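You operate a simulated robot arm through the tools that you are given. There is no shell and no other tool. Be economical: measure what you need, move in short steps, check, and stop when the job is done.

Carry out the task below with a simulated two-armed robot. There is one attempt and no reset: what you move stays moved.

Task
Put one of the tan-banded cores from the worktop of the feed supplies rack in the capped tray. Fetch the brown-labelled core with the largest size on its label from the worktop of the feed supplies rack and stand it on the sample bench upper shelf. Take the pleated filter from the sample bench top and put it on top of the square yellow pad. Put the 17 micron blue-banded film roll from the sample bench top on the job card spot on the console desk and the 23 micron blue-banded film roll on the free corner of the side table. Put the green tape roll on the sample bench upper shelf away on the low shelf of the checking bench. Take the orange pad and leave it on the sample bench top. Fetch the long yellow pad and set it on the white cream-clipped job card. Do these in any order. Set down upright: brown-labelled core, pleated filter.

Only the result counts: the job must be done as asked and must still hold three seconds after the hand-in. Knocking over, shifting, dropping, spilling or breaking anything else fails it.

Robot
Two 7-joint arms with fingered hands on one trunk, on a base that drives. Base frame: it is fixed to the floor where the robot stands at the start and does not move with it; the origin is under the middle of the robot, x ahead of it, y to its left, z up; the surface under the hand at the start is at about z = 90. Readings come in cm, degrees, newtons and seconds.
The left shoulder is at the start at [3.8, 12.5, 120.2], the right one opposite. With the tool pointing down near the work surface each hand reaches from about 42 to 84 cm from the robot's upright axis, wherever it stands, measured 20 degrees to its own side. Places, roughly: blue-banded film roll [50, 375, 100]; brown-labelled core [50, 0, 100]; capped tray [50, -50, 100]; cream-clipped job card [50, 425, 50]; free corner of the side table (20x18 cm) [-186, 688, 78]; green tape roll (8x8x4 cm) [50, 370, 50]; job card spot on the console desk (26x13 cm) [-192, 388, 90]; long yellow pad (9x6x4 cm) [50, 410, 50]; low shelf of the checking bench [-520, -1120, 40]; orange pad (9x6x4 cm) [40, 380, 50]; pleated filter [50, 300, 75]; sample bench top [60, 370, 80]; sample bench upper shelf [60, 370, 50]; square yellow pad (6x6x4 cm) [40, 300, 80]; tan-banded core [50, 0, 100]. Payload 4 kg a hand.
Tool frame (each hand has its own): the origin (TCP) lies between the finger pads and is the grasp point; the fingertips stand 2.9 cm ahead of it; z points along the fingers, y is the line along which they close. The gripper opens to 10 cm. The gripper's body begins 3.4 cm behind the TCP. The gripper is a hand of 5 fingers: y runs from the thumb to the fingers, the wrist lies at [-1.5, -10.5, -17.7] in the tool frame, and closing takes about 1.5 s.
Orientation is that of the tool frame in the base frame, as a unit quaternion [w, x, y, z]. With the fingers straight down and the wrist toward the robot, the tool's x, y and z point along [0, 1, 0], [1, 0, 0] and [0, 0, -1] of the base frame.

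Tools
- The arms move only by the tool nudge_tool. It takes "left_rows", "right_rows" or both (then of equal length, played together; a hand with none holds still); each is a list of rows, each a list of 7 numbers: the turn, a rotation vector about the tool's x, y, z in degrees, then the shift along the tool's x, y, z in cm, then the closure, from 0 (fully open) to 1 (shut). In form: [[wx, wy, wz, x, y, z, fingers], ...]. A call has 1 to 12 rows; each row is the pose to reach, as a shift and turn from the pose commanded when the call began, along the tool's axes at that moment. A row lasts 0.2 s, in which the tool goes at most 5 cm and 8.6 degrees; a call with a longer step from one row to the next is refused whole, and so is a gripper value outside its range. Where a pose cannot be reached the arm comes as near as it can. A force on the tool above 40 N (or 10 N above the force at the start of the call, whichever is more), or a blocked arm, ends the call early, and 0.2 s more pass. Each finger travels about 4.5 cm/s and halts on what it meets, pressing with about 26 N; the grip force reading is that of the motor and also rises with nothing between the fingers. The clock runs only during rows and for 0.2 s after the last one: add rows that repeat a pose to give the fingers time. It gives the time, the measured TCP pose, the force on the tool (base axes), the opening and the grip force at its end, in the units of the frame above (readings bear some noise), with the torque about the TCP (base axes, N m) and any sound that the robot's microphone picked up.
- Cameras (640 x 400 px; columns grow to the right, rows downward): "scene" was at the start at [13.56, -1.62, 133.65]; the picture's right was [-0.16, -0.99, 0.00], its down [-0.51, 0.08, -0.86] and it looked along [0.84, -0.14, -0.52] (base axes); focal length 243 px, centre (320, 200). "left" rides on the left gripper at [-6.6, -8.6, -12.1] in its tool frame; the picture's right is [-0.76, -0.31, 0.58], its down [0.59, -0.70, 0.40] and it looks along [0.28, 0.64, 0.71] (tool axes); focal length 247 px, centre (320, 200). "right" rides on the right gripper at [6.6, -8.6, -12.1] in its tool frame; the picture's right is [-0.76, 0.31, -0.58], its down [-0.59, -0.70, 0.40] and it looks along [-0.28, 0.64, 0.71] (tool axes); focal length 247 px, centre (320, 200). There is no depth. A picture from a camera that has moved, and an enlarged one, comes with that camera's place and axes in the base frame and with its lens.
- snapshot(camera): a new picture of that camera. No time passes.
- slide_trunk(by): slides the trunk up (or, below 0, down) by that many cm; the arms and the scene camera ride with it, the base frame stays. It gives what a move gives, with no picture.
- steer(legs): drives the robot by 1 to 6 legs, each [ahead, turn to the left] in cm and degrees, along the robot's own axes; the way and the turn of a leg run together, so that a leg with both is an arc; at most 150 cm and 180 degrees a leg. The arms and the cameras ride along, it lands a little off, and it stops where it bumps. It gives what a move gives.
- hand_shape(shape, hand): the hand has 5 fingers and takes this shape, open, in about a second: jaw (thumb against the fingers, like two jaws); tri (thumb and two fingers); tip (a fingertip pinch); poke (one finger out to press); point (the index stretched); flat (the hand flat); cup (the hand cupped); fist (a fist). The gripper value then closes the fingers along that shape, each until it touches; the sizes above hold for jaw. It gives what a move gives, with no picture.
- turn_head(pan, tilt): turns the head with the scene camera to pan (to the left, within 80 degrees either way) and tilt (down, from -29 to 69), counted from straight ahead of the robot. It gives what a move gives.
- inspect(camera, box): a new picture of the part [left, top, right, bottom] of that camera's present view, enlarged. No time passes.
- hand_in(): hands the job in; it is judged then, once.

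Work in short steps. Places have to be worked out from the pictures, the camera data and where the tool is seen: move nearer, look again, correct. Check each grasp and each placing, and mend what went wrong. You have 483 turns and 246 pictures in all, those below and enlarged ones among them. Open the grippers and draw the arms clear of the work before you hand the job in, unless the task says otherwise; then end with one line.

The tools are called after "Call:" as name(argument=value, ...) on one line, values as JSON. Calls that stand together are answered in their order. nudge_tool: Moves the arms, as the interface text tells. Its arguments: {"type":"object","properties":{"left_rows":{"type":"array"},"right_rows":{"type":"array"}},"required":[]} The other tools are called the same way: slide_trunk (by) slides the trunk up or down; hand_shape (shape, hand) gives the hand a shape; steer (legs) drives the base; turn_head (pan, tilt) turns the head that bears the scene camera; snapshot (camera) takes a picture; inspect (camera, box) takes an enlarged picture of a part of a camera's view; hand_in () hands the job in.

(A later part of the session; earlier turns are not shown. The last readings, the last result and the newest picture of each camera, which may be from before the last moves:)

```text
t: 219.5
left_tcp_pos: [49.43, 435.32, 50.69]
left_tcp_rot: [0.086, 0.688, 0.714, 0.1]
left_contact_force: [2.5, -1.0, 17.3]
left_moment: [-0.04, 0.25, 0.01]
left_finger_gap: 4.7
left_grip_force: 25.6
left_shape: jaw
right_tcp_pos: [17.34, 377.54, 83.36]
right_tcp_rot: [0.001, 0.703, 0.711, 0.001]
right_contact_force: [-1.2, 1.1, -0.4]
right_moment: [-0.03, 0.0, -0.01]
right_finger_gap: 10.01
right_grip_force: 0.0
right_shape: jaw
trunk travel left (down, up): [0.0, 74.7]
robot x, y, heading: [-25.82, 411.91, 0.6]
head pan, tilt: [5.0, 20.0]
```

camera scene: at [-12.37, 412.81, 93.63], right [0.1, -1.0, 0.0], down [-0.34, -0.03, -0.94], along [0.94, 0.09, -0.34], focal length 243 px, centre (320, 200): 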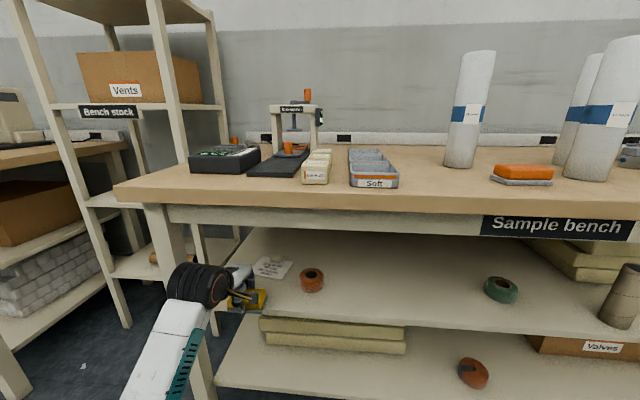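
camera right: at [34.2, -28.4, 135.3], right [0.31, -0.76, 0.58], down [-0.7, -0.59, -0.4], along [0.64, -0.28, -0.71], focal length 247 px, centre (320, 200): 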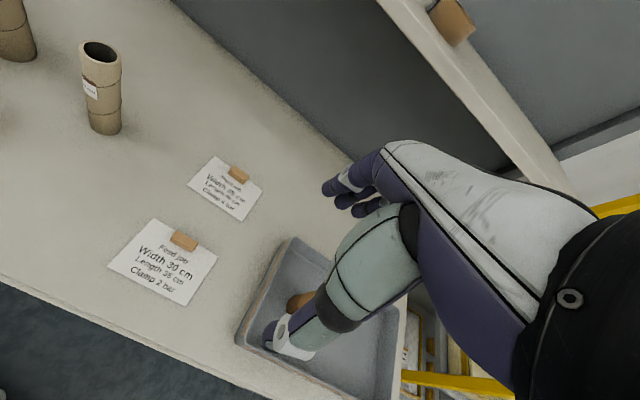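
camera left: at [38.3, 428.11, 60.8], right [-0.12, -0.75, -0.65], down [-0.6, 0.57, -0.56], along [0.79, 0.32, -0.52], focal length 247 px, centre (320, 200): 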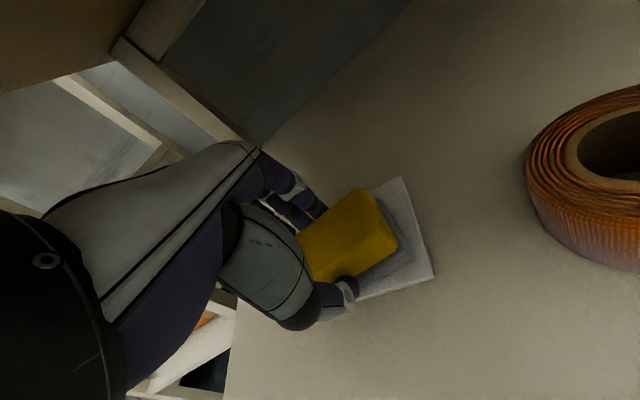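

Contact at 17 N. I ease up, open partway, then tilt and raise the fingers just over the pad.

Call:
nudge_tool(left_rows=[[0, 0, 0, 0, 0, -0.4, 1], [0, 0, 0, 0, 0, -0.4, 0.8], [0, 0, 0, 0, 0, -0.4, 0.6], [0, 0, 0, 0, 0, -0.4, 0.4], [0, 0, 0, 0, 0, -0.4, 0.3], [0, 0, 0, 0, 0, -0.4, 0.3], [0, 0, 0, 0, 0, -0.4, 0.3], [-3, 0, 0, 0, 0, -0.8, 0.3], [-6, 0, 0, 0, 0, -1.6, 0.3], [-6, 0, 0, 0, 0.2, -2, 0.3], [-6, 0, 0, 0, 0.2, -2, 0.3]])

Call:
snapshot(camera="left")

Call:
inspect(camera="scene", box=[140, 180, 360, 340])

```text
t: 221.9
left_tcp_pos: [49.28, 435.36, 52.08]
left_tcp_rot: [0.12, 0.683, 0.708, 0.134]
left_contact_force: [0.8, 0.1, 0.0]
left_moment: [0.01, 0.01, 0.0]
left_finger_gap: 6.96
left_grip_force: 0.1
left_shape: jaw
right_tcp_pos: [17.45, 377.61, 83.36]
right_tcp_rot: [0.0, 0.703, 0.711, -0.001]
right_contact_force: [-0.4, 0.0, -0.1]
right_moment: [0.01, 0.0, 0.0]
right_finger_gap: 9.98
right_grip_force: 0.1
right_shape: jaw
trunk travel left (down, up): [0.0, 74.7]
robot x, y, heading: [-25.85, 411.93, 0.6]
head pan, tilt: [5.0, 20.0]
```

```text
139 pictures are left
camera left: at [37.13, 428.14, 60.29], right [-0.05, -0.75, -0.66], down [-0.54, 0.58, -0.61], along [0.84, 0.32, -0.43], focal length 247 px, centre (320, 200)
```

left: 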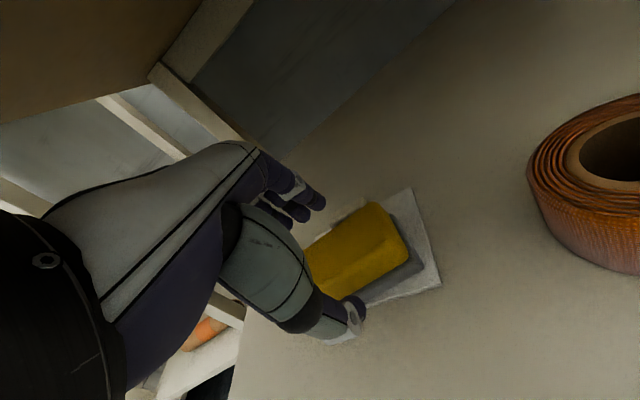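

```text
2.50 times, centred on (250, 260) of scene
camera zoom: at [2.88, 412.92, 93.64], right [0.1, -1.0, 0.0], down [-0.34, -0.03, -0.94], along [0.94, 0.09, -0.34], focal length 608 px, centre (495, 50)
```

zoom: 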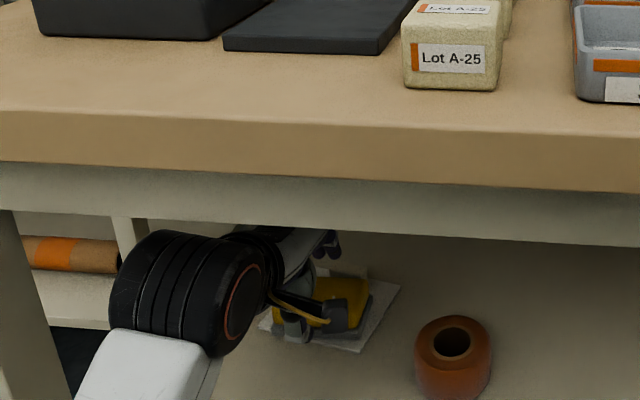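

Released cleanly. I raise a bit more with extra tilt so the far fingers clear the pad, then back out.

Call:
nudge_tool(left_rows=[[-3, 0, 0, 0, 0.2, -0.5, 0.25], [-6, 0, 0, 0, 0.3, -1, 0.2], [-6, 0, 0, 0, 0.3, -1.2, 0.2], [-6, 0, 0, 0, 0.3, -1.2, 0.2]])

Call:
steer(legs=[[-40, 0]])

Call:
snapshot(camera="scene")

```text
t: 222.9
left_tcp_pos: [48.91, 435.13, 53.42]
left_tcp_rot: [0.156, 0.676, 0.7, 0.172]
left_contact_force: [0.3, -0.2, 0.5]
left_moment: [0.01, -0.02, 0.01]
left_finger_gap: 7.98
left_grip_force: 0.0
left_shape: jaw
right_tcp_pos: [17.26, 377.61, 83.39]
right_tcp_rot: [0.0, 0.703, 0.711, 0.0]
right_contact_force: [0.5, -0.1, -0.7]
right_moment: [-0.01, 0.02, 0.01]
right_finger_gap: 9.99
right_grip_force: 0.1
right_shape: jaw
trunk travel left (down, up): [0.0, 74.7]
robot x, y, heading: [-25.29, 411.99, 0.7]
head pan, tilt: [5.0, 20.0]
```

```text
t: 225.4
left_tcp_pos: [9.07, 435.19, 53.46]
left_tcp_rot: [0.155, 0.674, 0.701, 0.173]
left_contact_force: [-0.2, 0.2, 0.3]
left_moment: [0.0, 0.0, -0.01]
left_finger_gap: 7.99
left_grip_force: 0.1
left_shape: jaw
right_tcp_pos: [-22.18, 377.41, 83.24]
right_tcp_rot: [-0.001, 0.701, 0.713, -0.001]
right_contact_force: [-0.2, 0.3, -0.2]
right_moment: [0.01, -0.03, 0.01]
right_finger_gap: 9.97
right_grip_force: 0.1
right_shape: jaw
trunk travel left (down, up): [0.0, 74.7]
robot x, y, heading: [-65.93, 411.45, 0.7]
head pan, tilt: [5.0, 20.0]
```

```text
137 pictures are left
camera scene: at [-36.97, 412.61, 93.63], right [0.1, -0.99, 0.0], down [-0.34, -0.03, -0.94], along [0.93, 0.1, -0.34], focal length 243 px, centre (320, 200)
```

scene: 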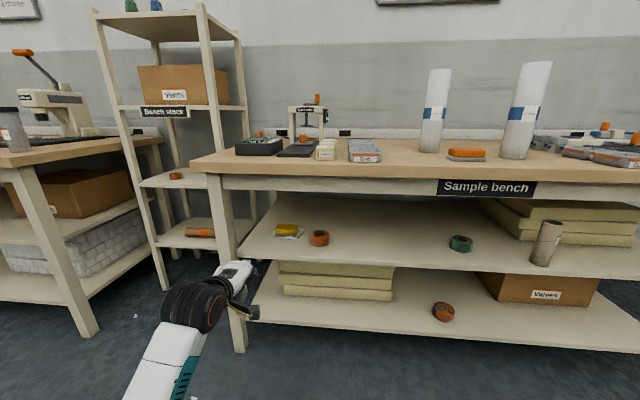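

Call:
inspect(camera="scene", box=[260, 210, 340, 260])

```text
8.00 times, centred on (300, 235) of scene
camera zoom: at [-36.97, 412.61, 93.63], right [0.1, -0.99, 0.0], down [-0.34, -0.03, -0.94], along [0.93, 0.1, -0.34], focal length 1946 px, centre (480, -80)
```

zoom: 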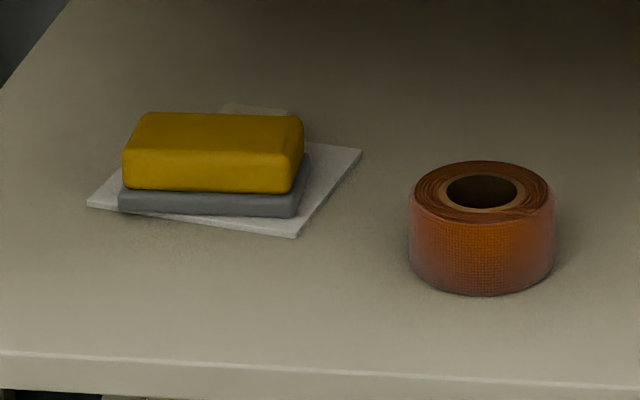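

The yellow pad rests on the job card. Next the filter with the right hand: I raise the trunk 30 cm, fold the left hand up and back, and drive to y≈319.

Call:
slide_trunk(by=30)

Call:
nudge_tool(left_rows=[[4, 0, 0, 0, 0, -4, 0], [8, 0, 0, 0, 0, -8, 0], [12, 0, 0, 0, -1, -12, 0], [16, 0, 0, 0, -3, -16, 0], [20, 0, 0, 0, -6, -19, 0], [24, 0, 0, 0, -9, -21, 0], [26, 0, 0, 0, -12, -23, 0], [26, 0, 0, 0, -12, -23, 0]])

Call:
steer(legs=[[0, -90], [92, 0], [0, 90]])

Call:
turn_head(pan=-20, tilt=35)

Call:
snapshot(camera="scene")

Call:
snapshot(camera="right")

```text
t: 228.4
left_tcp_pos: [8.98, 435.14, 83.37]
left_tcp_rot: [0.155, 0.674, 0.702, 0.173]
left_contact_force: [0.7, 0.2, -0.2]
left_moment: [0.0, -0.03, 0.01]
left_finger_gap: 7.99
left_grip_force: 0.0
left_shape: jaw
right_tcp_pos: [-22.09, 377.41, 113.35]
right_tcp_rot: [0.0, 0.701, 0.713, 0.0]
right_contact_force: [1.1, -0.1, 0.0]
right_moment: [-0.03, -0.01, -0.01]
right_finger_gap: 10.0
right_grip_force: 0.1
right_shape: jaw
trunk travel left (down, up): [-30.0, 44.7]
robot x, y, heading: [-65.35, 411.43, 0.7]
head pan, tilt: [5.0, 20.0]
```

```text
t: 230.2
left_tcp_pos: [-12.31, 433.92, 98.57]
left_tcp_rot: [-0.001, 0.69, 0.723, 0.009]
left_contact_force: [-0.4, 0.0, -0.2]
left_moment: [-0.04, 0.03, -0.01]
left_finger_gap: 9.99
left_grip_force: 0.0
left_shape: jaw
right_tcp_pos: [-22.33, 377.41, 113.38]
right_tcp_rot: [0.0, 0.702, 0.712, 0.0]
right_contact_force: [-0.2, 0.6, -0.6]
right_moment: [0.04, 0.02, -0.02]
right_finger_gap: 9.99
right_grip_force: 0.1
right_shape: jaw
trunk travel left (down, up): [-30.0, 44.7]
robot x, y, heading: [-65.23, 411.63, 1.0]
head pan, tilt: [5.0, 20.0]
```

```text
t: 242.8
left_tcp_pos: [-9.19, 348.85, 98.59]
left_tcp_rot: [-0.001, 0.654, 0.756, 0.01]
left_contact_force: [0.4, -0.2, 0.6]
left_moment: [0.03, -0.02, 0.02]
left_finger_gap: 9.98
left_grip_force: 0.1
left_shape: jaw
right_tcp_pos: [-13.59, 291.65, 113.27]
right_tcp_rot: [0.0, 0.665, 0.747, 0.0]
right_contact_force: [-0.3, 0.9, 0.3]
right_moment: [0.0, -0.02, 0.0]
right_finger_gap: 9.99
right_grip_force: 0.1
right_shape: jaw
trunk travel left (down, up): [-30.0, 44.7]
robot x, y, heading: [-59.88, 321.44, 6.8]
head pan, tilt: [5.0, 20.0]
```

```text
t: 243.7
left_tcp_pos: [-9.15, 348.8, 98.54]
left_tcp_rot: [-0.001, 0.655, 0.756, 0.01]
left_contact_force: [-0.9, 0.1, 0.6]
left_moment: [-0.02, 0.03, -0.02]
left_finger_gap: 9.97
left_grip_force: 0.0
left_shape: jaw
right_tcp_pos: [-13.6, 291.54, 113.25]
right_tcp_rot: [0.0, 0.665, 0.747, 0.0]
right_contact_force: [-0.1, -0.1, -0.2]
right_moment: [0.01, 0.03, 0.01]
right_finger_gap: 9.99
right_grip_force: 0.0
right_shape: jaw
trunk travel left (down, up): [-30.0, 44.7]
robot x, y, heading: [-59.96, 321.02, 6.5]
head pan, tilt: [-20.0, 35.0]
```

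```text
135 pictures are left
camera scene: at [-44.6, 319.94, 122.84], right [-0.23, -0.97, 0.0], down [-0.56, 0.13, -0.82], along [0.8, -0.19, -0.57], focal length 243 px, centre (320, 200)
```

scene: 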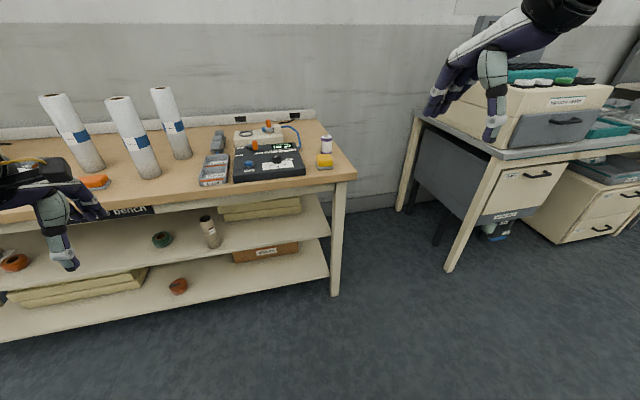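

```text
134 pictures are left
camera right: at [-22.91, 297.08, 125.32], right [0.39, -0.72, 0.58], down [-0.63, -0.67, -0.4], along [0.67, -0.21, -0.71], focal length 247 px, centre (320, 200)
```

right: 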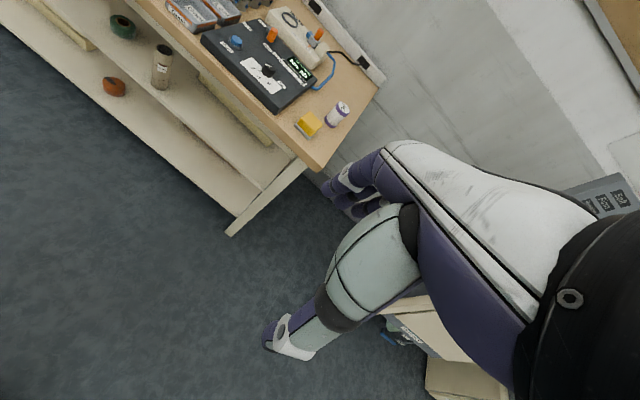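

Filter at about [51, 294.7]; yellow pad at about [39.5, 298.5]. I straighten the heading, drive 38 cm closer, and bring the right hand over the filter.

Call:
steer(legs=[[0, -6.5], [37, 0]])

Call:
snapshot(camera="right")

Call:
snapshot(camera="scene")

```text
t: 246.6
left_tcp_pos: [30.44, 343.11, 98.47]
left_tcp_rot: [0.0, 0.695, 0.719, 0.01]
left_contact_force: [0.3, 0.1, -0.2]
left_moment: [-0.01, 0.02, 0.01]
left_finger_gap: 10.0
left_grip_force: 0.1
left_shape: jaw
right_tcp_pos: [19.84, 286.9, 113.3]
right_tcp_rot: [0.0, 0.704, 0.71, 0.0]
right_contact_force: [-0.4, -0.3, -0.1]
right_moment: [0.01, 0.04, -0.01]
right_finger_gap: 10.0
right_grip_force: 0.1
right_shape: jaw
trunk travel left (down, up): [-30.0, 44.7]
robot x, y, heading: [-23.02, 321.7, 0.1]
head pan, tilt: [-20.0, 35.0]
```

```text
133 pictures are left
camera right: at [11.12, 293.23, 125.3], right [0.31, -0.76, 0.58], down [-0.7, -0.59, -0.4], along [0.64, -0.28, -0.71], focal length 247 px, centre (320, 200)
```

right: 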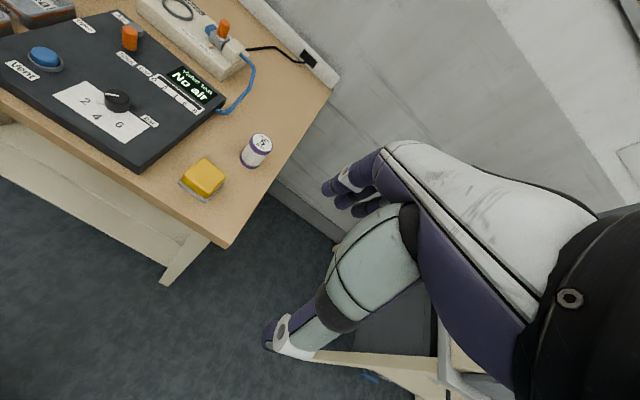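

```text
132 pictures are left
camera scene: at [-7.94, 318.32, 122.83], right [-0.34, -0.94, 0.0], down [-0.54, 0.19, -0.82], along [0.77, -0.28, -0.57], focal length 243 px, centre (320, 200)
```

scene: 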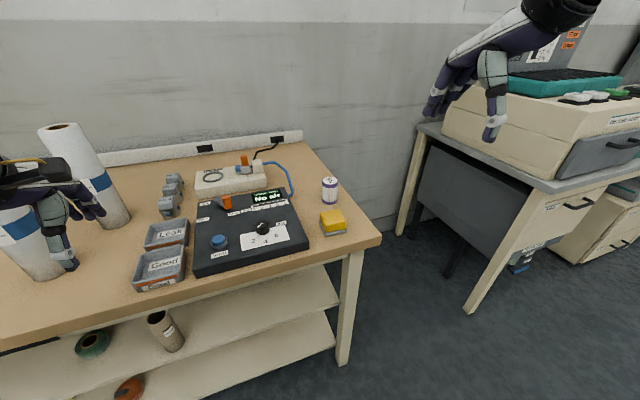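

Filter ≈ [49.7, 294.6], top ≈ z 86.3, Ø≈5; pad centre ≈ [37, 299]. I bring the right hand above the filter.

Call:
nudge_tool(right_rows=[[0, 0, 0, 1, 4, 0, 0], [0, 0, 0, 2.2, 8.5, 0, 0], [0, 0, 0, 3.3, 13, 1, 0], [0, 0, 0, 4.4, 17.5, 3, 0], [0, 0, 0, 5.5, 22, 5, 0], [0, 0, 0, 6.6, 26, 7, 0], [0, 0, 0, 7.6, 29.8, 9, 0], [0, 0, 0, 7.6, 29.8, 10, 0], [0, 0, 0, 7.6, 29.8, 10, 0]])

Call:
snapshot(camera="right")

Call:
snapshot(camera="scene")

```text
refused: row 4 steps farther than a row can; nothing moved
```

```text
131 pictures are left
camera right: at [11.12, 293.23, 125.3], right [0.31, -0.76, 0.58], down [-0.7, -0.59, -0.4], along [0.64, -0.28, -0.71], focal length 247 px, centre (320, 200)
```

right: 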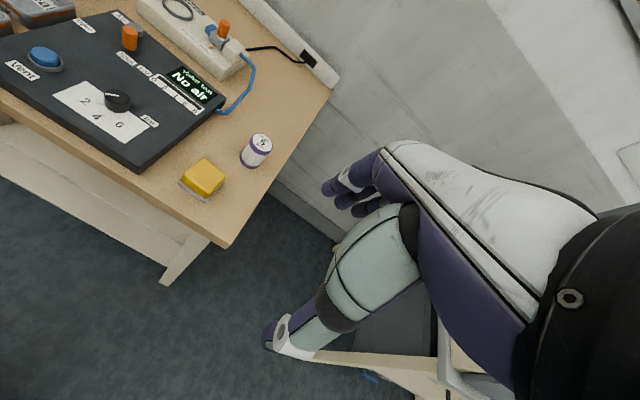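

```text
130 pictures are left
camera scene: at [-7.94, 318.32, 122.83], right [-0.34, -0.94, 0.0], down [-0.54, 0.19, -0.82], along [0.77, -0.28, -0.57], focal length 243 px, centre (320, 200)
```

scene: 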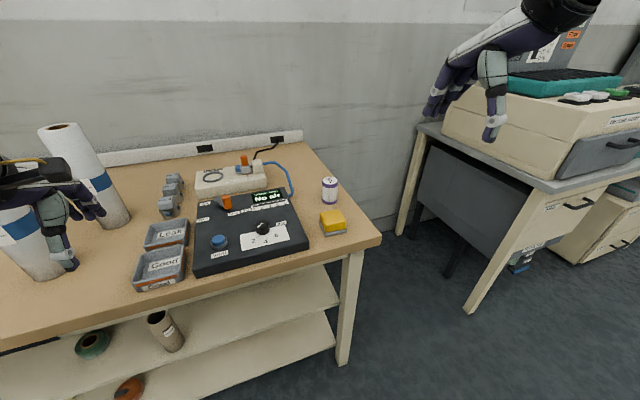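

One step was too long; I re-space the rows.

Call:
nudge_tool(right_rows=[[0, 0, 0, 1, 4, 0, 0], [0, 0, 0, 2, 8, 0, 0], [0, 0, 0, 3, 12, 1, 0], [0, 0, 0, 4, 16, 2, 0], [0, 0, 0, 5, 20, 4, 0], [0, 0, 0, 6, 24, 6, 0], [0, 0, 0, 7, 27, 8, 0], [0, 0, 0, 7.6, 29.8, 10, 0], [0, 0, 0, 7.6, 29.8, 10, 0]])

Call:
snapshot(camera="right")

Call:
snapshot(camera="scene")

```text
t: 248.6
left_tcp_pos: [30.29, 343.15, 98.65]
left_tcp_rot: [0.0, 0.695, 0.719, 0.01]
left_contact_force: [0.2, 0.3, 0.4]
left_moment: [-0.02, -0.03, 0.01]
left_finger_gap: 10.0
left_grip_force: 0.1
left_shape: jaw
right_tcp_pos: [49.37, 294.73, 103.26]
right_tcp_rot: [0.0, 0.705, 0.709, 0.0]
right_contact_force: [-0.5, -0.2, -0.3]
right_moment: [0.02, 0.01, 0.03]
right_finger_gap: 10.0
right_grip_force: 0.1
right_shape: jaw
trunk travel left (down, up): [-30.0, 44.7]
robot x, y, heading: [-23.17, 321.0, 0.1]
head pan, tilt: [-20.0, 35.0]
```

```text
129 pictures are left
camera right: at [40.74, 301.28, 115.23], right [0.31, -0.75, 0.58], down [-0.7, -0.59, -0.4], along [0.64, -0.28, -0.71], focal length 247 px, centre (320, 200)
```

right: 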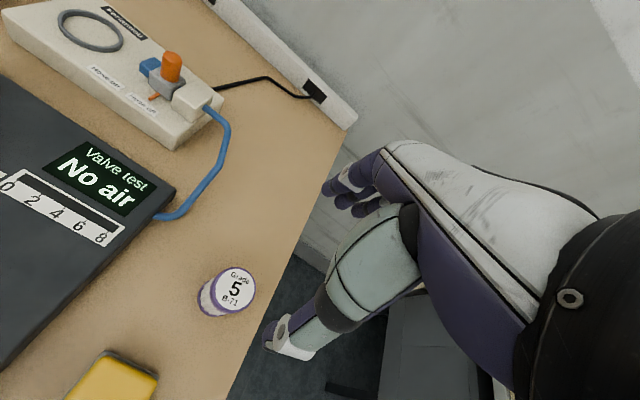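

```text
128 pictures are left
camera scene: at [-8.04, 318.33, 122.85], right [-0.34, -0.94, 0.0], down [-0.54, 0.19, -0.82], along [0.77, -0.28, -0.57], focal length 243 px, centre (320, 200)
```

scene: 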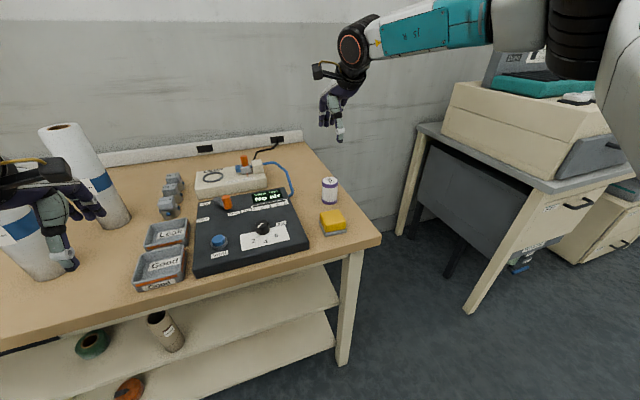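

Refined: filter centre ≈ [48.3, 294.5]. I correct 1 cm back and descend to TCP z≈84.

Call:
nudge_tool(right_rows=[[0, 0, 0, -0.2, -0.5, 4, 0], [0, 0, 0, -0.2, -1, 8, 0], [0, 0, 0, -0.2, -1, 12, 0], [0, 0, 0, -0.2, -1, 15, 0], [0, 0, 0, -0.2, -1, 17.5, 0], [0, 0, 0, -0.2, -1, 19.2, 0], [0, 0, 0, -0.2, -1, 19.2, 0]])

Call:
snapshot(camera="right")

Call:
inspect(camera="scene", box=[260, 140, 420, 260])

```text
t: 250.2
left_tcp_pos: [30.43, 343.1, 98.61]
left_tcp_rot: [0.001, 0.695, 0.719, 0.01]
left_contact_force: [-0.3, 0.4, -0.2]
left_moment: [-0.06, -0.01, 0.02]
left_finger_gap: 9.96
left_grip_force: 0.1
left_shape: jaw
right_tcp_pos: [48.56, 294.38, 84.16]
right_tcp_rot: [-0.001, 0.705, 0.709, 0.0]
right_contact_force: [0.6, 0.0, -0.5]
right_moment: [-0.02, 0.03, 0.0]
right_finger_gap: 10.0
right_grip_force: 0.1
right_shape: jaw
trunk travel left (down, up): [-30.0, 44.7]
robot x, y, heading: [-23.44, 321.01, 0.2]
head pan, tilt: [-20.0, 35.0]
```

```text
127 pictures are left
camera right: at [39.91, 300.81, 96.13], right [0.31, -0.76, 0.58], down [-0.7, -0.59, -0.4], along [0.64, -0.28, -0.71], focal length 247 px, centre (320, 200)
```

right: 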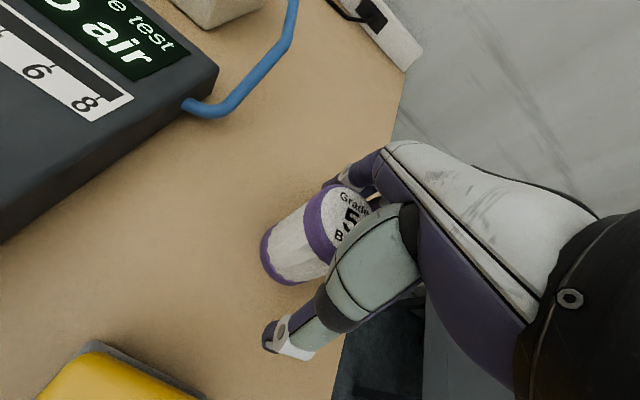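

```text
3.33 times, centred on (340, 200) of scene
camera zoom: at [-8.0, 318.32, 122.84], right [-0.34, -0.94, 0.0], down [-0.54, 0.19, -0.82], along [0.77, -0.28, -0.57], focal length 811 px, centre (253, 200)
```

zoom: 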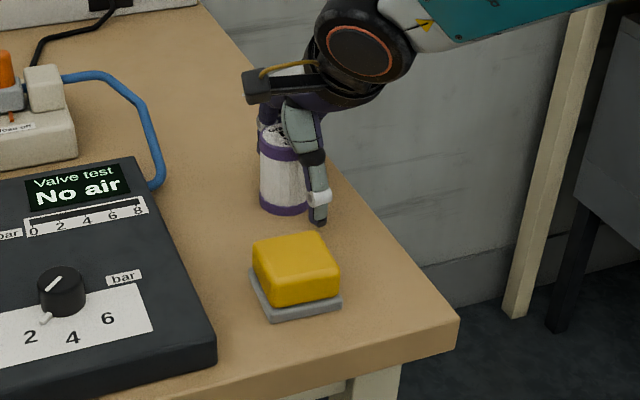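

The filter is between the fingers. I close and check.

Call:
nudge_tool(right_rows=[[0, 0, 0, 0, 0, 0, 0.3], [0, 0, 0, 0, 0, 0, 0.6], [0, 0, 0, 0, 0, 0, 1], [0, 0, 0, 0, 0, 0, 1], [0, 0, 0, 0, 0, 0, 1], [0, 0, 0, 0, 0, 0, 1], [0, 0, 0, 0, 0, 0, 1]])

Call:
snapshot(camera="right")

```text
t: 251.8
left_tcp_pos: [30.34, 343.14, 98.62]
left_tcp_rot: [0.0, 0.695, 0.719, 0.01]
left_contact_force: [0.2, 0.5, 0.3]
left_moment: [-0.01, 0.02, 0.03]
left_finger_gap: 10.0
left_grip_force: 0.0
left_shape: jaw
right_tcp_pos: [48.48, 294.38, 84.09]
right_tcp_rot: [-0.001, 0.705, 0.709, 0.0]
right_contact_force: [-0.3, -0.3, -0.2]
right_moment: [-0.03, 0.07, -0.02]
right_finger_gap: 3.82
right_grip_force: 25.7
right_shape: jaw
trunk travel left (down, up): [-30.0, 44.7]
robot x, y, heading: [-23.16, 321.41, 0.3]
head pan, tilt: [-20.0, 35.0]
```

```text
125 pictures are left
camera right: at [39.91, 300.81, 96.12], right [0.31, -0.76, 0.58], down [-0.7, -0.59, -0.4], along [0.64, -0.28, -0.71], focal length 247 px, centre (320, 200)
```

right: 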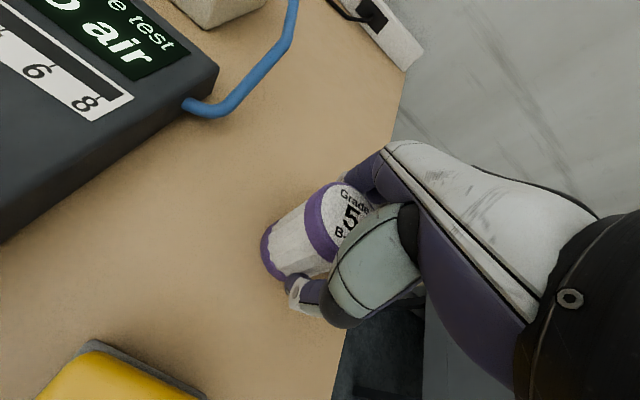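

Gripped. I lift 9 cm and carry it over the yellow pad (centre ≈ [36.9, 298.9]).

Call:
nudge_tool(right_rows=[[0, 0, 0, 0, 0, -3, 1], [0, 0, 0, 0, 0, -6, 1], [0, 0, 0, 0, 0, -9, 1], [0, 0, 0, 1, -3, -9, 1], [0, 0, 0, 2.5, -6, -9, 1], [0, 0, 0, 3.5, -9, -9, 1], [0, 0, 0, 4.5, -11.6, -9, 1], [0, 0, 0, 4.5, -11.6, -9, 1]])

Call:
snapshot(camera="right")

Call:
inspect(camera="scene", box=[260, 140, 420, 260])

```text
t: 253.6
left_tcp_pos: [30.36, 343.13, 98.48]
left_tcp_rot: [0.0, 0.695, 0.719, 0.01]
left_contact_force: [0.7, 0.0, -0.6]
left_moment: [-0.01, -0.04, -0.02]
left_finger_gap: 9.98
left_grip_force: 0.2
left_shape: jaw
right_tcp_pos: [36.6, 298.87, 93.07]
right_tcp_rot: [0.0, 0.705, 0.709, 0.0]
right_contact_force: [0.2, 0.5, -0.5]
right_moment: [-0.04, 0.02, 0.03]
right_finger_gap: 3.79
right_grip_force: 26.2
right_shape: jaw
trunk travel left (down, up): [-30.0, 44.7]
robot x, y, heading: [-23.09, 321.38, 0.6]
head pan, tilt: [-20.0, 35.0]
```

```text
124 pictures are left
camera right: at [27.98, 305.26, 105.0], right [0.31, -0.76, 0.58], down [-0.7, -0.59, -0.4], along [0.64, -0.28, -0.71], focal length 247 px, centre (320, 200)
```

right: 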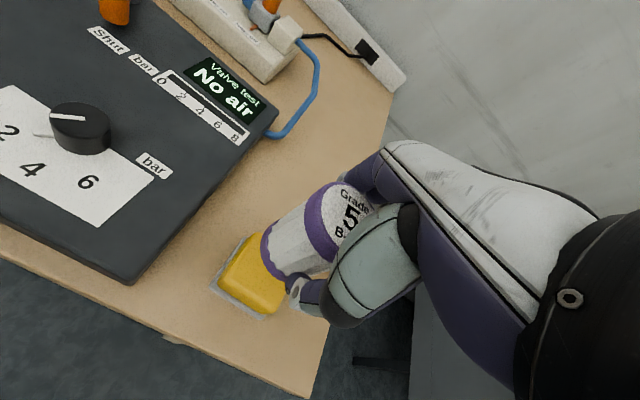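

```text
3.33 times, centred on (340, 200) of scene
camera zoom: at [-7.98, 318.32, 122.83], right [-0.34, -0.94, 0.0], down [-0.54, 0.19, -0.82], along [0.77, -0.28, -0.57], focal length 811 px, centre (253, 200)
```

zoom: 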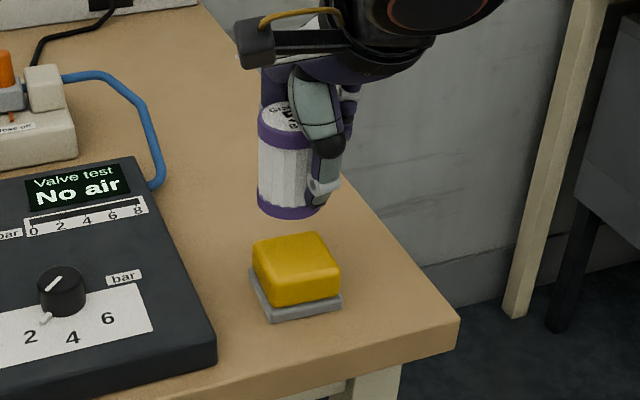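

Filter centre ≈ [36.8, 299.2] vs pad centre [36.75, 298.7]. I shift −0.4 in y and lower slowly.

Call:
nudge_tool(right_rows=[[0, 0, 0, -0.4, 0, 1.5, 1], [0, 0, 0, -0.4, 0, 3, 1], [0, 0, 0, -0.4, 0, 3.8, 1], [0, 0, 0, -0.4, 0, 4.2, 1], [0, 0, 0, -0.4, 0, 4.5, 1], [0, 0, 0, -0.4, 0, 4.5, 1]])

Call:
snapshot(camera="right")

```text
t: 255.0
left_tcp_pos: [30.35, 343.11, 98.52]
left_tcp_rot: [0.0, 0.695, 0.719, 0.01]
left_contact_force: [-0.8, 1.3, -0.3]
left_moment: [0.01, 0.03, 0.03]
left_finger_gap: 10.0
left_grip_force: 0.0
left_shape: jaw
right_tcp_pos: [36.65, 298.56, 88.67]
right_tcp_rot: [0.0, 0.706, 0.708, 0.0]
right_contact_force: [-0.3, 0.9, 0.1]
right_moment: [0.02, 0.0, -0.01]
right_finger_gap: 3.82
right_grip_force: 25.9
right_shape: jaw
trunk travel left (down, up): [-30.0, 44.7]
robot x, y, heading: [-23.48, 321.52, 0.4]
head pan, tilt: [-20.0, 35.0]
```

```text
122 pictures are left
camera right: at [28.13, 304.86, 100.6], right [0.31, -0.76, 0.58], down [-0.7, -0.59, -0.4], along [0.64, -0.28, -0.71], focal length 247 px, centre (320, 200)
```

right: 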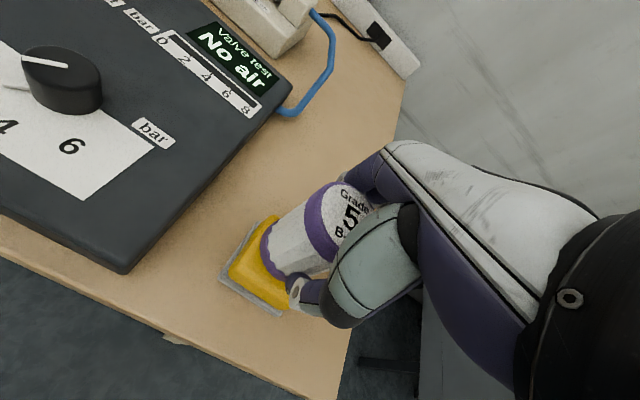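

Still free. I lower in 0.3 cm steps to contact.

Call:
nudge_tool(right_rows=[[0, 0, 0, 0, 0, 0.3, 1], [0, 0, 0, 0, 0, 0.6, 1], [0, 0, 0, 0, 0, 0.9, 1], [0, 0, 0, 0, 0, 0.9, 1]])

```text
t: 256.0
left_tcp_pos: [30.24, 343.23, 98.76]
left_tcp_rot: [0.001, 0.695, 0.719, 0.011]
left_contact_force: [0.3, 0.3, -0.2]
left_moment: [-0.01, 0.01, 0.0]
left_finger_gap: 9.98
left_grip_force: 0.0
left_shape: jaw
right_tcp_pos: [36.79, 298.42, 88.07]
right_tcp_rot: [0.002, 0.705, 0.709, 0.001]
right_contact_force: [-0.2, -1.8, 14.8]
right_moment: [0.0, 0.05, -0.03]
right_finger_gap: 3.9
right_grip_force: 26.3
right_shape: jaw
trunk travel left (down, up): [-30.0, 44.7]
robot x, y, heading: [-23.12, 321.15, 0.3]
head pan, tilt: [-20.0, 35.0]
```

Contact (15 N). I ease up 0.4, open slowly and retreat straight up.

Call:
nudge_tool(right_rows=[[0, 0, 0, 0, 0, -0.4, 1], [0, 0, 0, 0, 0, -0.4, 0.85], [0, 0, 0, 0, 0, -0.4, 0.7], [0, 0, 0, 0, 0, -0.4, 0.5], [0, 0, 0, 0, 0, -0.4, 0.25], [0, 0, 0, 0, 0, -0.4, 0], [0, 0, 0, 0, 0, -0.4, 0], [0, 0, 0, 0, 0, -0.4, 0], [0, 0, 0, 0, 0, -3, 0], [0, 0, 0, 0, 0, -7, 0], [0, 0, 0, 0, 0, -11, 0], [0, 0, 0, 0, 0, -15, 0]])

Call:
inspect(camera="scene", box=[260, 140, 420, 260])

Call:
snapshot(camera="right")

```text
t: 258.6
left_tcp_pos: [30.38, 343.2, 98.46]
left_tcp_rot: [0.0, 0.695, 0.719, 0.01]
left_contact_force: [-0.2, 0.3, -0.2]
left_moment: [-0.02, 0.0, 0.03]
left_finger_gap: 9.99
left_grip_force: 0.0
left_shape: jaw
right_tcp_pos: [36.88, 298.52, 102.78]
right_tcp_rot: [0.0, 0.705, 0.709, 0.0]
right_contact_force: [-0.8, 0.2, -0.4]
right_moment: [-0.04, 0.01, -0.01]
right_finger_gap: 9.97
right_grip_force: 0.0
right_shape: jaw
trunk travel left (down, up): [-30.0, 44.7]
robot x, y, heading: [-22.94, 321.44, 0.4]
head pan, tilt: [-20.0, 35.0]
```

```text
3.33 times, centred on (340, 200) of scene
camera zoom: at [-8.04, 318.33, 122.85], right [-0.34, -0.94, 0.0], down [-0.54, 0.19, -0.82], along [0.77, -0.28, -0.57], focal length 811 px, centre (253, 200)
```

zoom: 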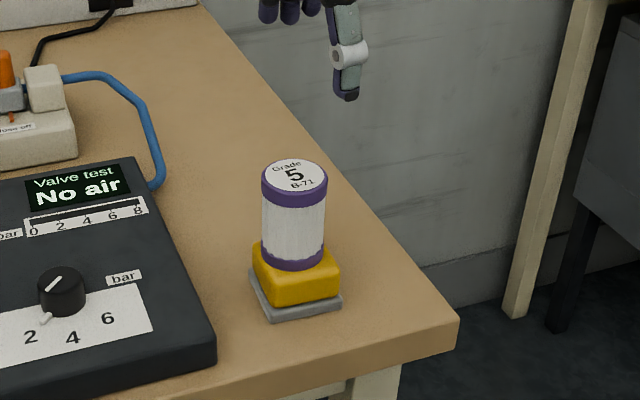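

```text
120 pictures are left
camera right: at [28.33, 304.93, 114.74], right [0.31, -0.76, 0.58], down [-0.7, -0.59, -0.4], along [0.64, -0.28, -0.71], focal length 247 px, centre (320, 200)
```

right: 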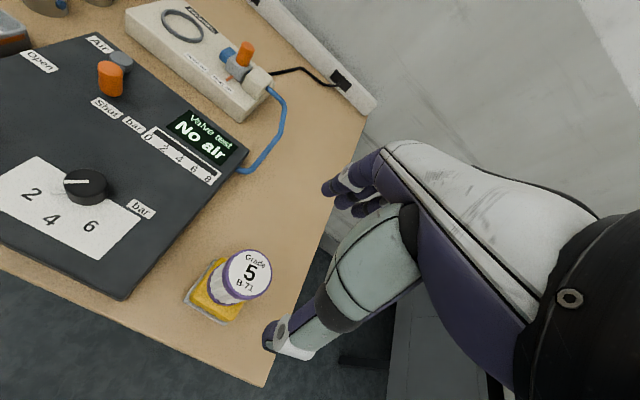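

The filter stands on the yellow pad. Next the film rolls: I raise the trunk 20 cm, back away and move to y≈365 to take the 23 micron roll with the left hand.

Call:
slide_trunk(by=20)

Call:
steer(legs=[[-32, 0], [0, 90], [42, 0], [0, -90]])

Call:
turn_head(pan=0, tilt=35)

Call:
snapshot(camera="scene")

Call:
snapshot(camera="left")

```text
t: 260.8
left_tcp_pos: [30.33, 343.22, 118.48]
left_tcp_rot: [-0.001, 0.695, 0.719, 0.011]
left_contact_force: [-0.4, 0.7, 0.5]
left_moment: [0.02, 0.04, 0.02]
left_finger_gap: 9.99
left_grip_force: 0.1
left_shape: jaw
right_tcp_pos: [36.83, 298.4, 122.6]
right_tcp_rot: [-0.001, 0.705, 0.709, -0.001]
right_contact_force: [0.1, -0.2, -0.1]
right_moment: [0.0, -0.03, -0.01]
right_finger_gap: 9.97
right_grip_force: 0.2
right_shape: jaw
trunk travel left (down, up): [-50.0, 24.7]
robot x, y, heading: [-23.25, 321.28, 0.3]
head pan, tilt: [-20.0, 35.0]
```

```text
t: 273.2
left_tcp_pos: [-2.24, 383.73, 118.6]
left_tcp_rot: [0.0, 0.707, 0.707, 0.011]
left_contact_force: [0.6, -0.2, 0.2]
left_moment: [0.01, -0.01, -0.01]
left_finger_gap: 9.99
left_grip_force: 0.0
left_shape: jaw
right_tcp_pos: [2.67, 338.81, 122.71]
right_tcp_rot: [-0.001, 0.717, 0.697, 0.0]
right_contact_force: [0.1, 0.3, -0.5]
right_moment: [-0.01, 0.01, 0.01]
right_finger_gap: 9.98
right_grip_force: 0.0
right_shape: jaw
trunk travel left (down, up): [-50.0, 24.7]
robot x, y, heading: [-56.46, 363.64, -1.6]
head pan, tilt: [-20.0, 35.0]
```

```text
t: 274.0
left_tcp_pos: [-2.28, 383.72, 118.57]
left_tcp_rot: [0.0, 0.707, 0.707, 0.011]
left_contact_force: [-0.7, -0.1, -0.4]
left_moment: [-0.01, 0.01, 0.02]
left_finger_gap: 9.98
left_grip_force: 0.1
left_shape: jaw
right_tcp_pos: [2.63, 338.8, 122.67]
right_tcp_rot: [0.0, 0.717, 0.697, 0.0]
right_contact_force: [-0.3, -0.4, 0.1]
right_moment: [0.01, 0.01, -0.02]
right_finger_gap: 9.96
right_grip_force: 0.1
right_shape: jaw
trunk travel left (down, up): [-50.0, 24.7]
robot x, y, heading: [-56.88, 363.74, -1.5]
head pan, tilt: [0.0, 35.0]
```

```text
119 pictures are left
camera scene: at [-44.41, 363.28, 143.15], right [-0.03, -1.0, 0.0], down [-0.57, 0.02, -0.82], along [0.82, -0.03, -0.57], focal length 243 px, centre (320, 200)
```

scene: 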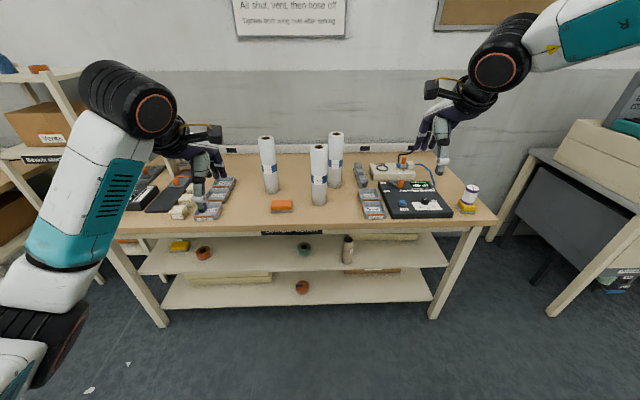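

```text
118 pictures are left
camera left: at [-11.02, 376.97, 130.38], right [-0.3, -0.75, -0.59], down [-0.7, 0.59, -0.4], along [0.65, 0.29, -0.7], focal length 247 px, centre (320, 200)
```

left: 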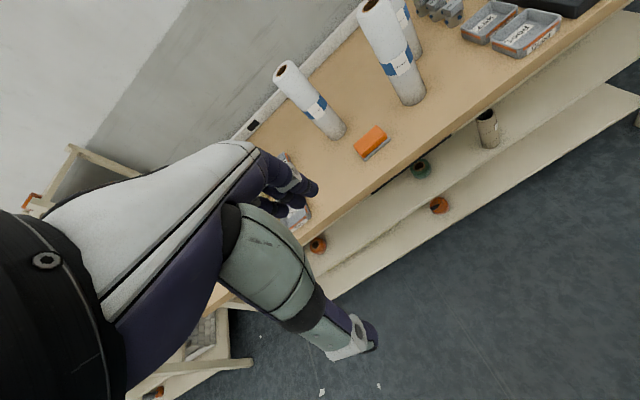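

Estimates: 23-micron roll ≈ [56.5, 383], 17-micron ≈ [47, 360.6], tops ≈ z 104.5. I straighten the heading and drive 38 cm in, hands above roll height.

Call:
steer(legs=[[0, 1.5], [38, 0]])

Call:
nudge_tool(left_rows=[[0, 0, 0, 0, 4, 0, 0], [0, 0, 0, -0.5, 8, 0, 0], [0, 0, 0, -1, 12, 0, 0], [0, 0, 0, -1.5, 16, 0, 0], [0, 0, 0, -1.5, 16, 0, 0]])

Call:
snapshot(camera="left")

Call:
snapshot(camera="scene")

```text
t: 276.9
left_tcp_pos: [36.92, 385.19, 118.59]
left_tcp_rot: [-0.001, 0.696, 0.718, 0.011]
left_contact_force: [-0.2, -0.2, 0.5]
left_moment: [-0.02, 0.01, 0.0]
left_finger_gap: 9.99
left_grip_force: 0.0
left_shape: jaw
right_tcp_pos: [43.29, 340.39, 122.64]
right_tcp_rot: [0.0, 0.706, 0.708, -0.001]
right_contact_force: [0.4, 0.3, 0.4]
right_moment: [0.02, 0.04, -0.02]
right_finger_gap: 9.98
right_grip_force: 0.0
right_shape: jaw
trunk travel left (down, up): [-50.0, 24.7]
robot x, y, heading: [-16.52, 363.39, 0.0]
head pan, tilt: [0.0, 35.0]
```

```text
t: 278.1
left_tcp_pos: [52.84, 384.16, 118.8]
left_tcp_rot: [-0.001, 0.696, 0.718, 0.012]
left_contact_force: [-0.6, 0.4, -1.3]
left_moment: [0.01, 0.03, -0.03]
left_finger_gap: 9.98
left_grip_force: 0.0
left_shape: jaw
right_tcp_pos: [43.24, 340.44, 122.72]
right_tcp_rot: [0.0, 0.707, 0.707, 0.0]
right_contact_force: [0.2, 0.2, 0.0]
right_moment: [0.01, -0.01, 0.02]
right_finger_gap: 9.98
right_grip_force: 0.1
right_shape: jaw
trunk travel left (down, up): [-50.0, 24.7]
robot x, y, heading: [-16.51, 363.66, 0.1]
head pan, tilt: [0.0, 35.0]
```

```text
117 pictures are left
camera left: at [44.19, 377.18, 130.63], right [-0.28, -0.76, -0.59], down [-0.71, 0.57, -0.4], along [0.64, 0.31, -0.7], focal length 247 px, centre (320, 200)
```

left: 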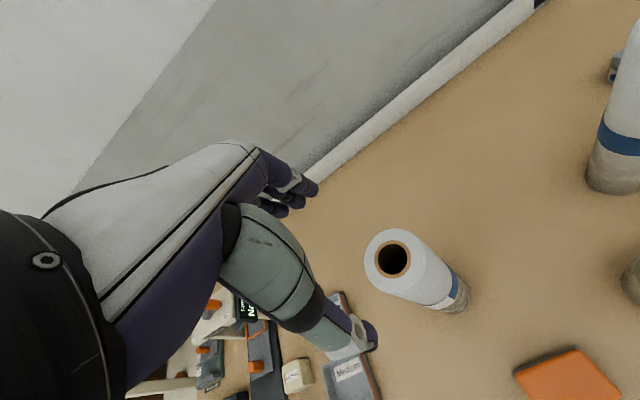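

```text
116 pictures are left
camera scene: at [-4.64, 363.61, 143.15], right [0.0, -1.0, 0.0], down [-0.57, 0.0, -0.82], along [0.82, 0.0, -0.57], focal length 243 px, centre (320, 200)
```

scene: 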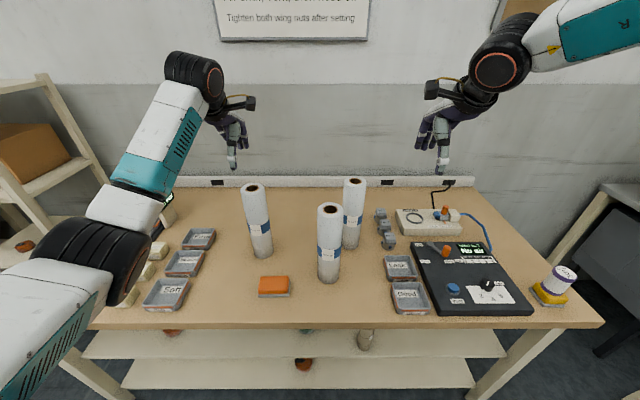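

Refined: 23-micron roll ≈ [54.2, 382.9], top ≈ 105.3. I centre the hand above it and descend to just above the rim.

Call:
nudge_tool(left_rows=[[0, 0, 0, -0.7, 1, 2, 0], [0, 0, 0, -1.3, 1.4, 5, 0], [0, 0, 0, -1.3, 1.4, 7.5, 0], [0, 0, 0, -1.3, 1.4, 8.5, 0], [0, 0, 0, -1.3, 1.4, 8.5, 0]])

Call:
snapshot(camera="left")

Call:
inspect(camera="scene", box=[180, 100, 380, 260])

```text
t: 279.3
left_tcp_pos: [54.78, 382.89, 110.1]
left_tcp_rot: [-0.001, 0.696, 0.718, 0.01]
left_contact_force: [0.2, 1.0, -0.3]
left_moment: [-0.01, 0.0, 0.0]
left_finger_gap: 10.0
left_grip_force: 0.1
left_shape: jaw
right_tcp_pos: [43.21, 340.38, 122.78]
right_tcp_rot: [0.0, 0.707, 0.708, 0.0]
right_contact_force: [0.5, -0.5, -0.1]
right_moment: [-0.01, 0.0, 0.02]
right_finger_gap: 9.96
right_grip_force: 0.1
right_shape: jaw
trunk travel left (down, up): [-50.0, 24.7]
robot x, y, heading: [-16.44, 363.63, 0.1]
head pan, tilt: [0.0, 35.0]
```

```text
115 pictures are left
camera left: at [46.17, 375.86, 122.01], right [-0.28, -0.76, -0.59], down [-0.71, 0.57, -0.4], along [0.64, 0.31, -0.7], focal length 247 px, centre (320, 200)
```

left: 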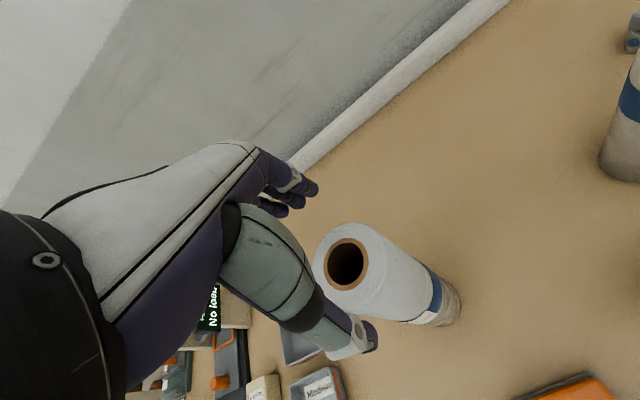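

```text
2.50 times, centred on (280, 180) of scene
camera zoom: at [-4.58, 363.55, 143.15], right [0.0, -1.0, 0.0], down [-0.57, 0.0, -0.82], along [0.82, 0.0, -0.57], focal length 608 px, centre (420, 250)
```

zoom: 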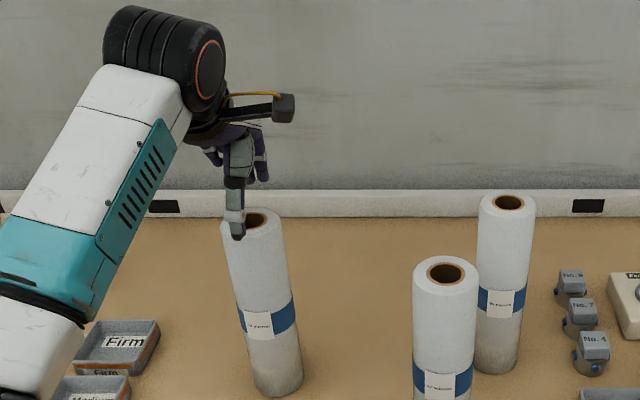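

Hand and roll are aligned within about half a centimetre (Ø≈7). I descend 7 cm around the roll.

Call:
nudge_tool(left_rows=[[0, 0, 0, 0, 0, 1.5, 0], [0, 0, 0, 0, 0, 3, 0], [0, 0, 0, 0, 0, 4.5, 0], [0, 0, 0, 0, 0, 6, 0], [0, 0, 0, 0, 0, 7, 0], [0, 0, 0, 0, 0, 7, 0]])

Call:
snapshot(camera="left")

Call:
inspect(camera="scene", box=[180, 100, 380, 260])

```text
t: 280.7
left_tcp_pos: [54.78, 382.97, 103.39]
left_tcp_rot: [0.0, 0.696, 0.718, 0.01]
left_contact_force: [-0.5, -0.1, 1.5]
left_moment: [-0.02, 0.04, 0.01]
left_finger_gap: 10.0
left_grip_force: 0.0
left_shape: jaw
right_tcp_pos: [43.3, 340.48, 122.71]
right_tcp_rot: [0.0, 0.706, 0.708, 0.0]
right_contact_force: [0.4, -0.9, -0.3]
right_moment: [0.03, 0.03, 0.0]
right_finger_gap: 9.99
right_grip_force: 0.1
right_shape: jaw
trunk travel left (down, up): [-50.0, 24.7]
robot x, y, heading: [-16.87, 363.62, -0.0]
head pan, tilt: [0.0, 35.0]
```

```text
113 pictures are left
camera left: at [46.24, 375.98, 115.18], right [-0.28, -0.76, -0.59], down [-0.71, 0.57, -0.4], along [0.64, 0.31, -0.7], focal length 247 px, centre (320, 200)
```

left: 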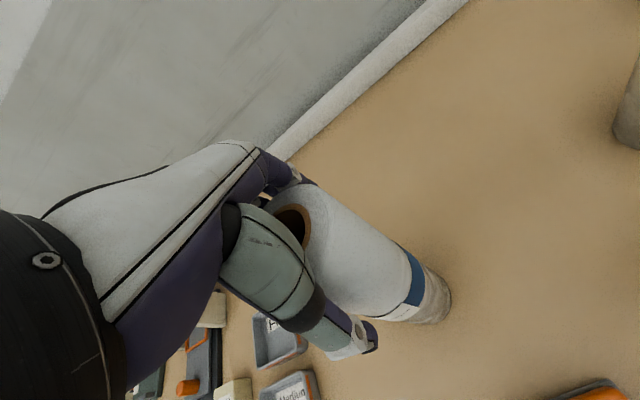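

```text
2.50 times, centred on (280, 180) of scene
camera zoom: at [-4.61, 363.54, 143.15], right [0.0, -1.0, 0.0], down [-0.57, 0.0, -0.82], along [0.82, 0.0, -0.57], focal length 608 px, centre (420, 250)
```

zoom: 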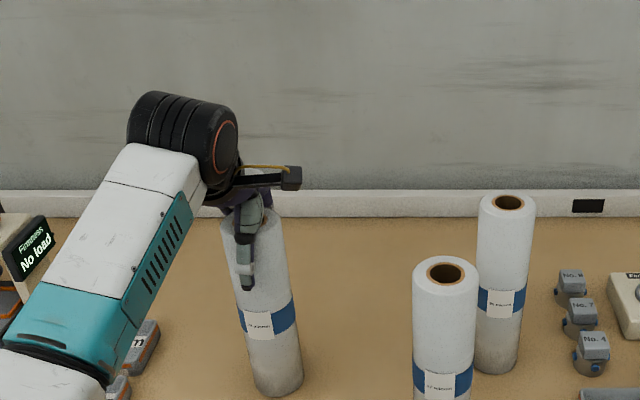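

The fingers straddle the roll. I close.

Call:
nudge_tool(left_rows=[[0, 0, 0, 0, 0, 0, 0.2], [0, 0, 0, 0, 0, 0, 0.4], [0, 0, 0, 0, 0, 0, 0.6], [0, 0, 0, 0, 0, 0, 1], [0, 0, 0, 0, 0, 0, 1], [0, 0, 0, 0, 0, 0, 1], [0, 0, 0, 0, 0, 0, 1], [0, 0, 0, 0, 0, 0, 1]])

Call:
snapshot(camera="left")

```text
t: 282.5
left_tcp_pos: [54.77, 382.91, 103.34]
left_tcp_rot: [0.0, 0.697, 0.717, 0.011]
left_contact_force: [-2.1, -0.5, 2.5]
left_moment: [0.05, 0.6, 0.09]
left_finger_gap: 6.4
left_grip_force: 26.2
left_shape: jaw
right_tcp_pos: [43.18, 340.36, 122.68]
right_tcp_rot: [-0.001, 0.706, 0.708, 0.0]
right_contact_force: [-0.5, -0.8, -0.3]
right_moment: [0.02, -0.01, -0.01]
right_finger_gap: 9.96
right_grip_force: 0.0
right_shape: jaw
trunk travel left (down, up): [-50.0, 24.7]
robot x, y, heading: [-16.78, 363.65, 0.1]
head pan, tilt: [0.0, 35.0]
```

```text
111 pictures are left
camera left: at [46.21, 375.99, 115.18], right [-0.28, -0.76, -0.59], down [-0.71, 0.57, -0.4], along [0.64, 0.31, -0.7], focal length 247 px, centre (320, 200)
```

left: 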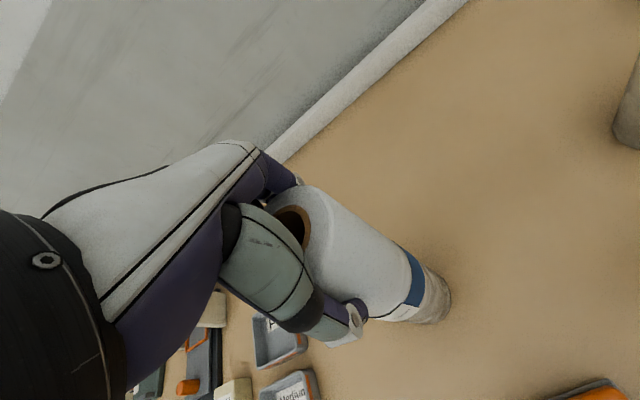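

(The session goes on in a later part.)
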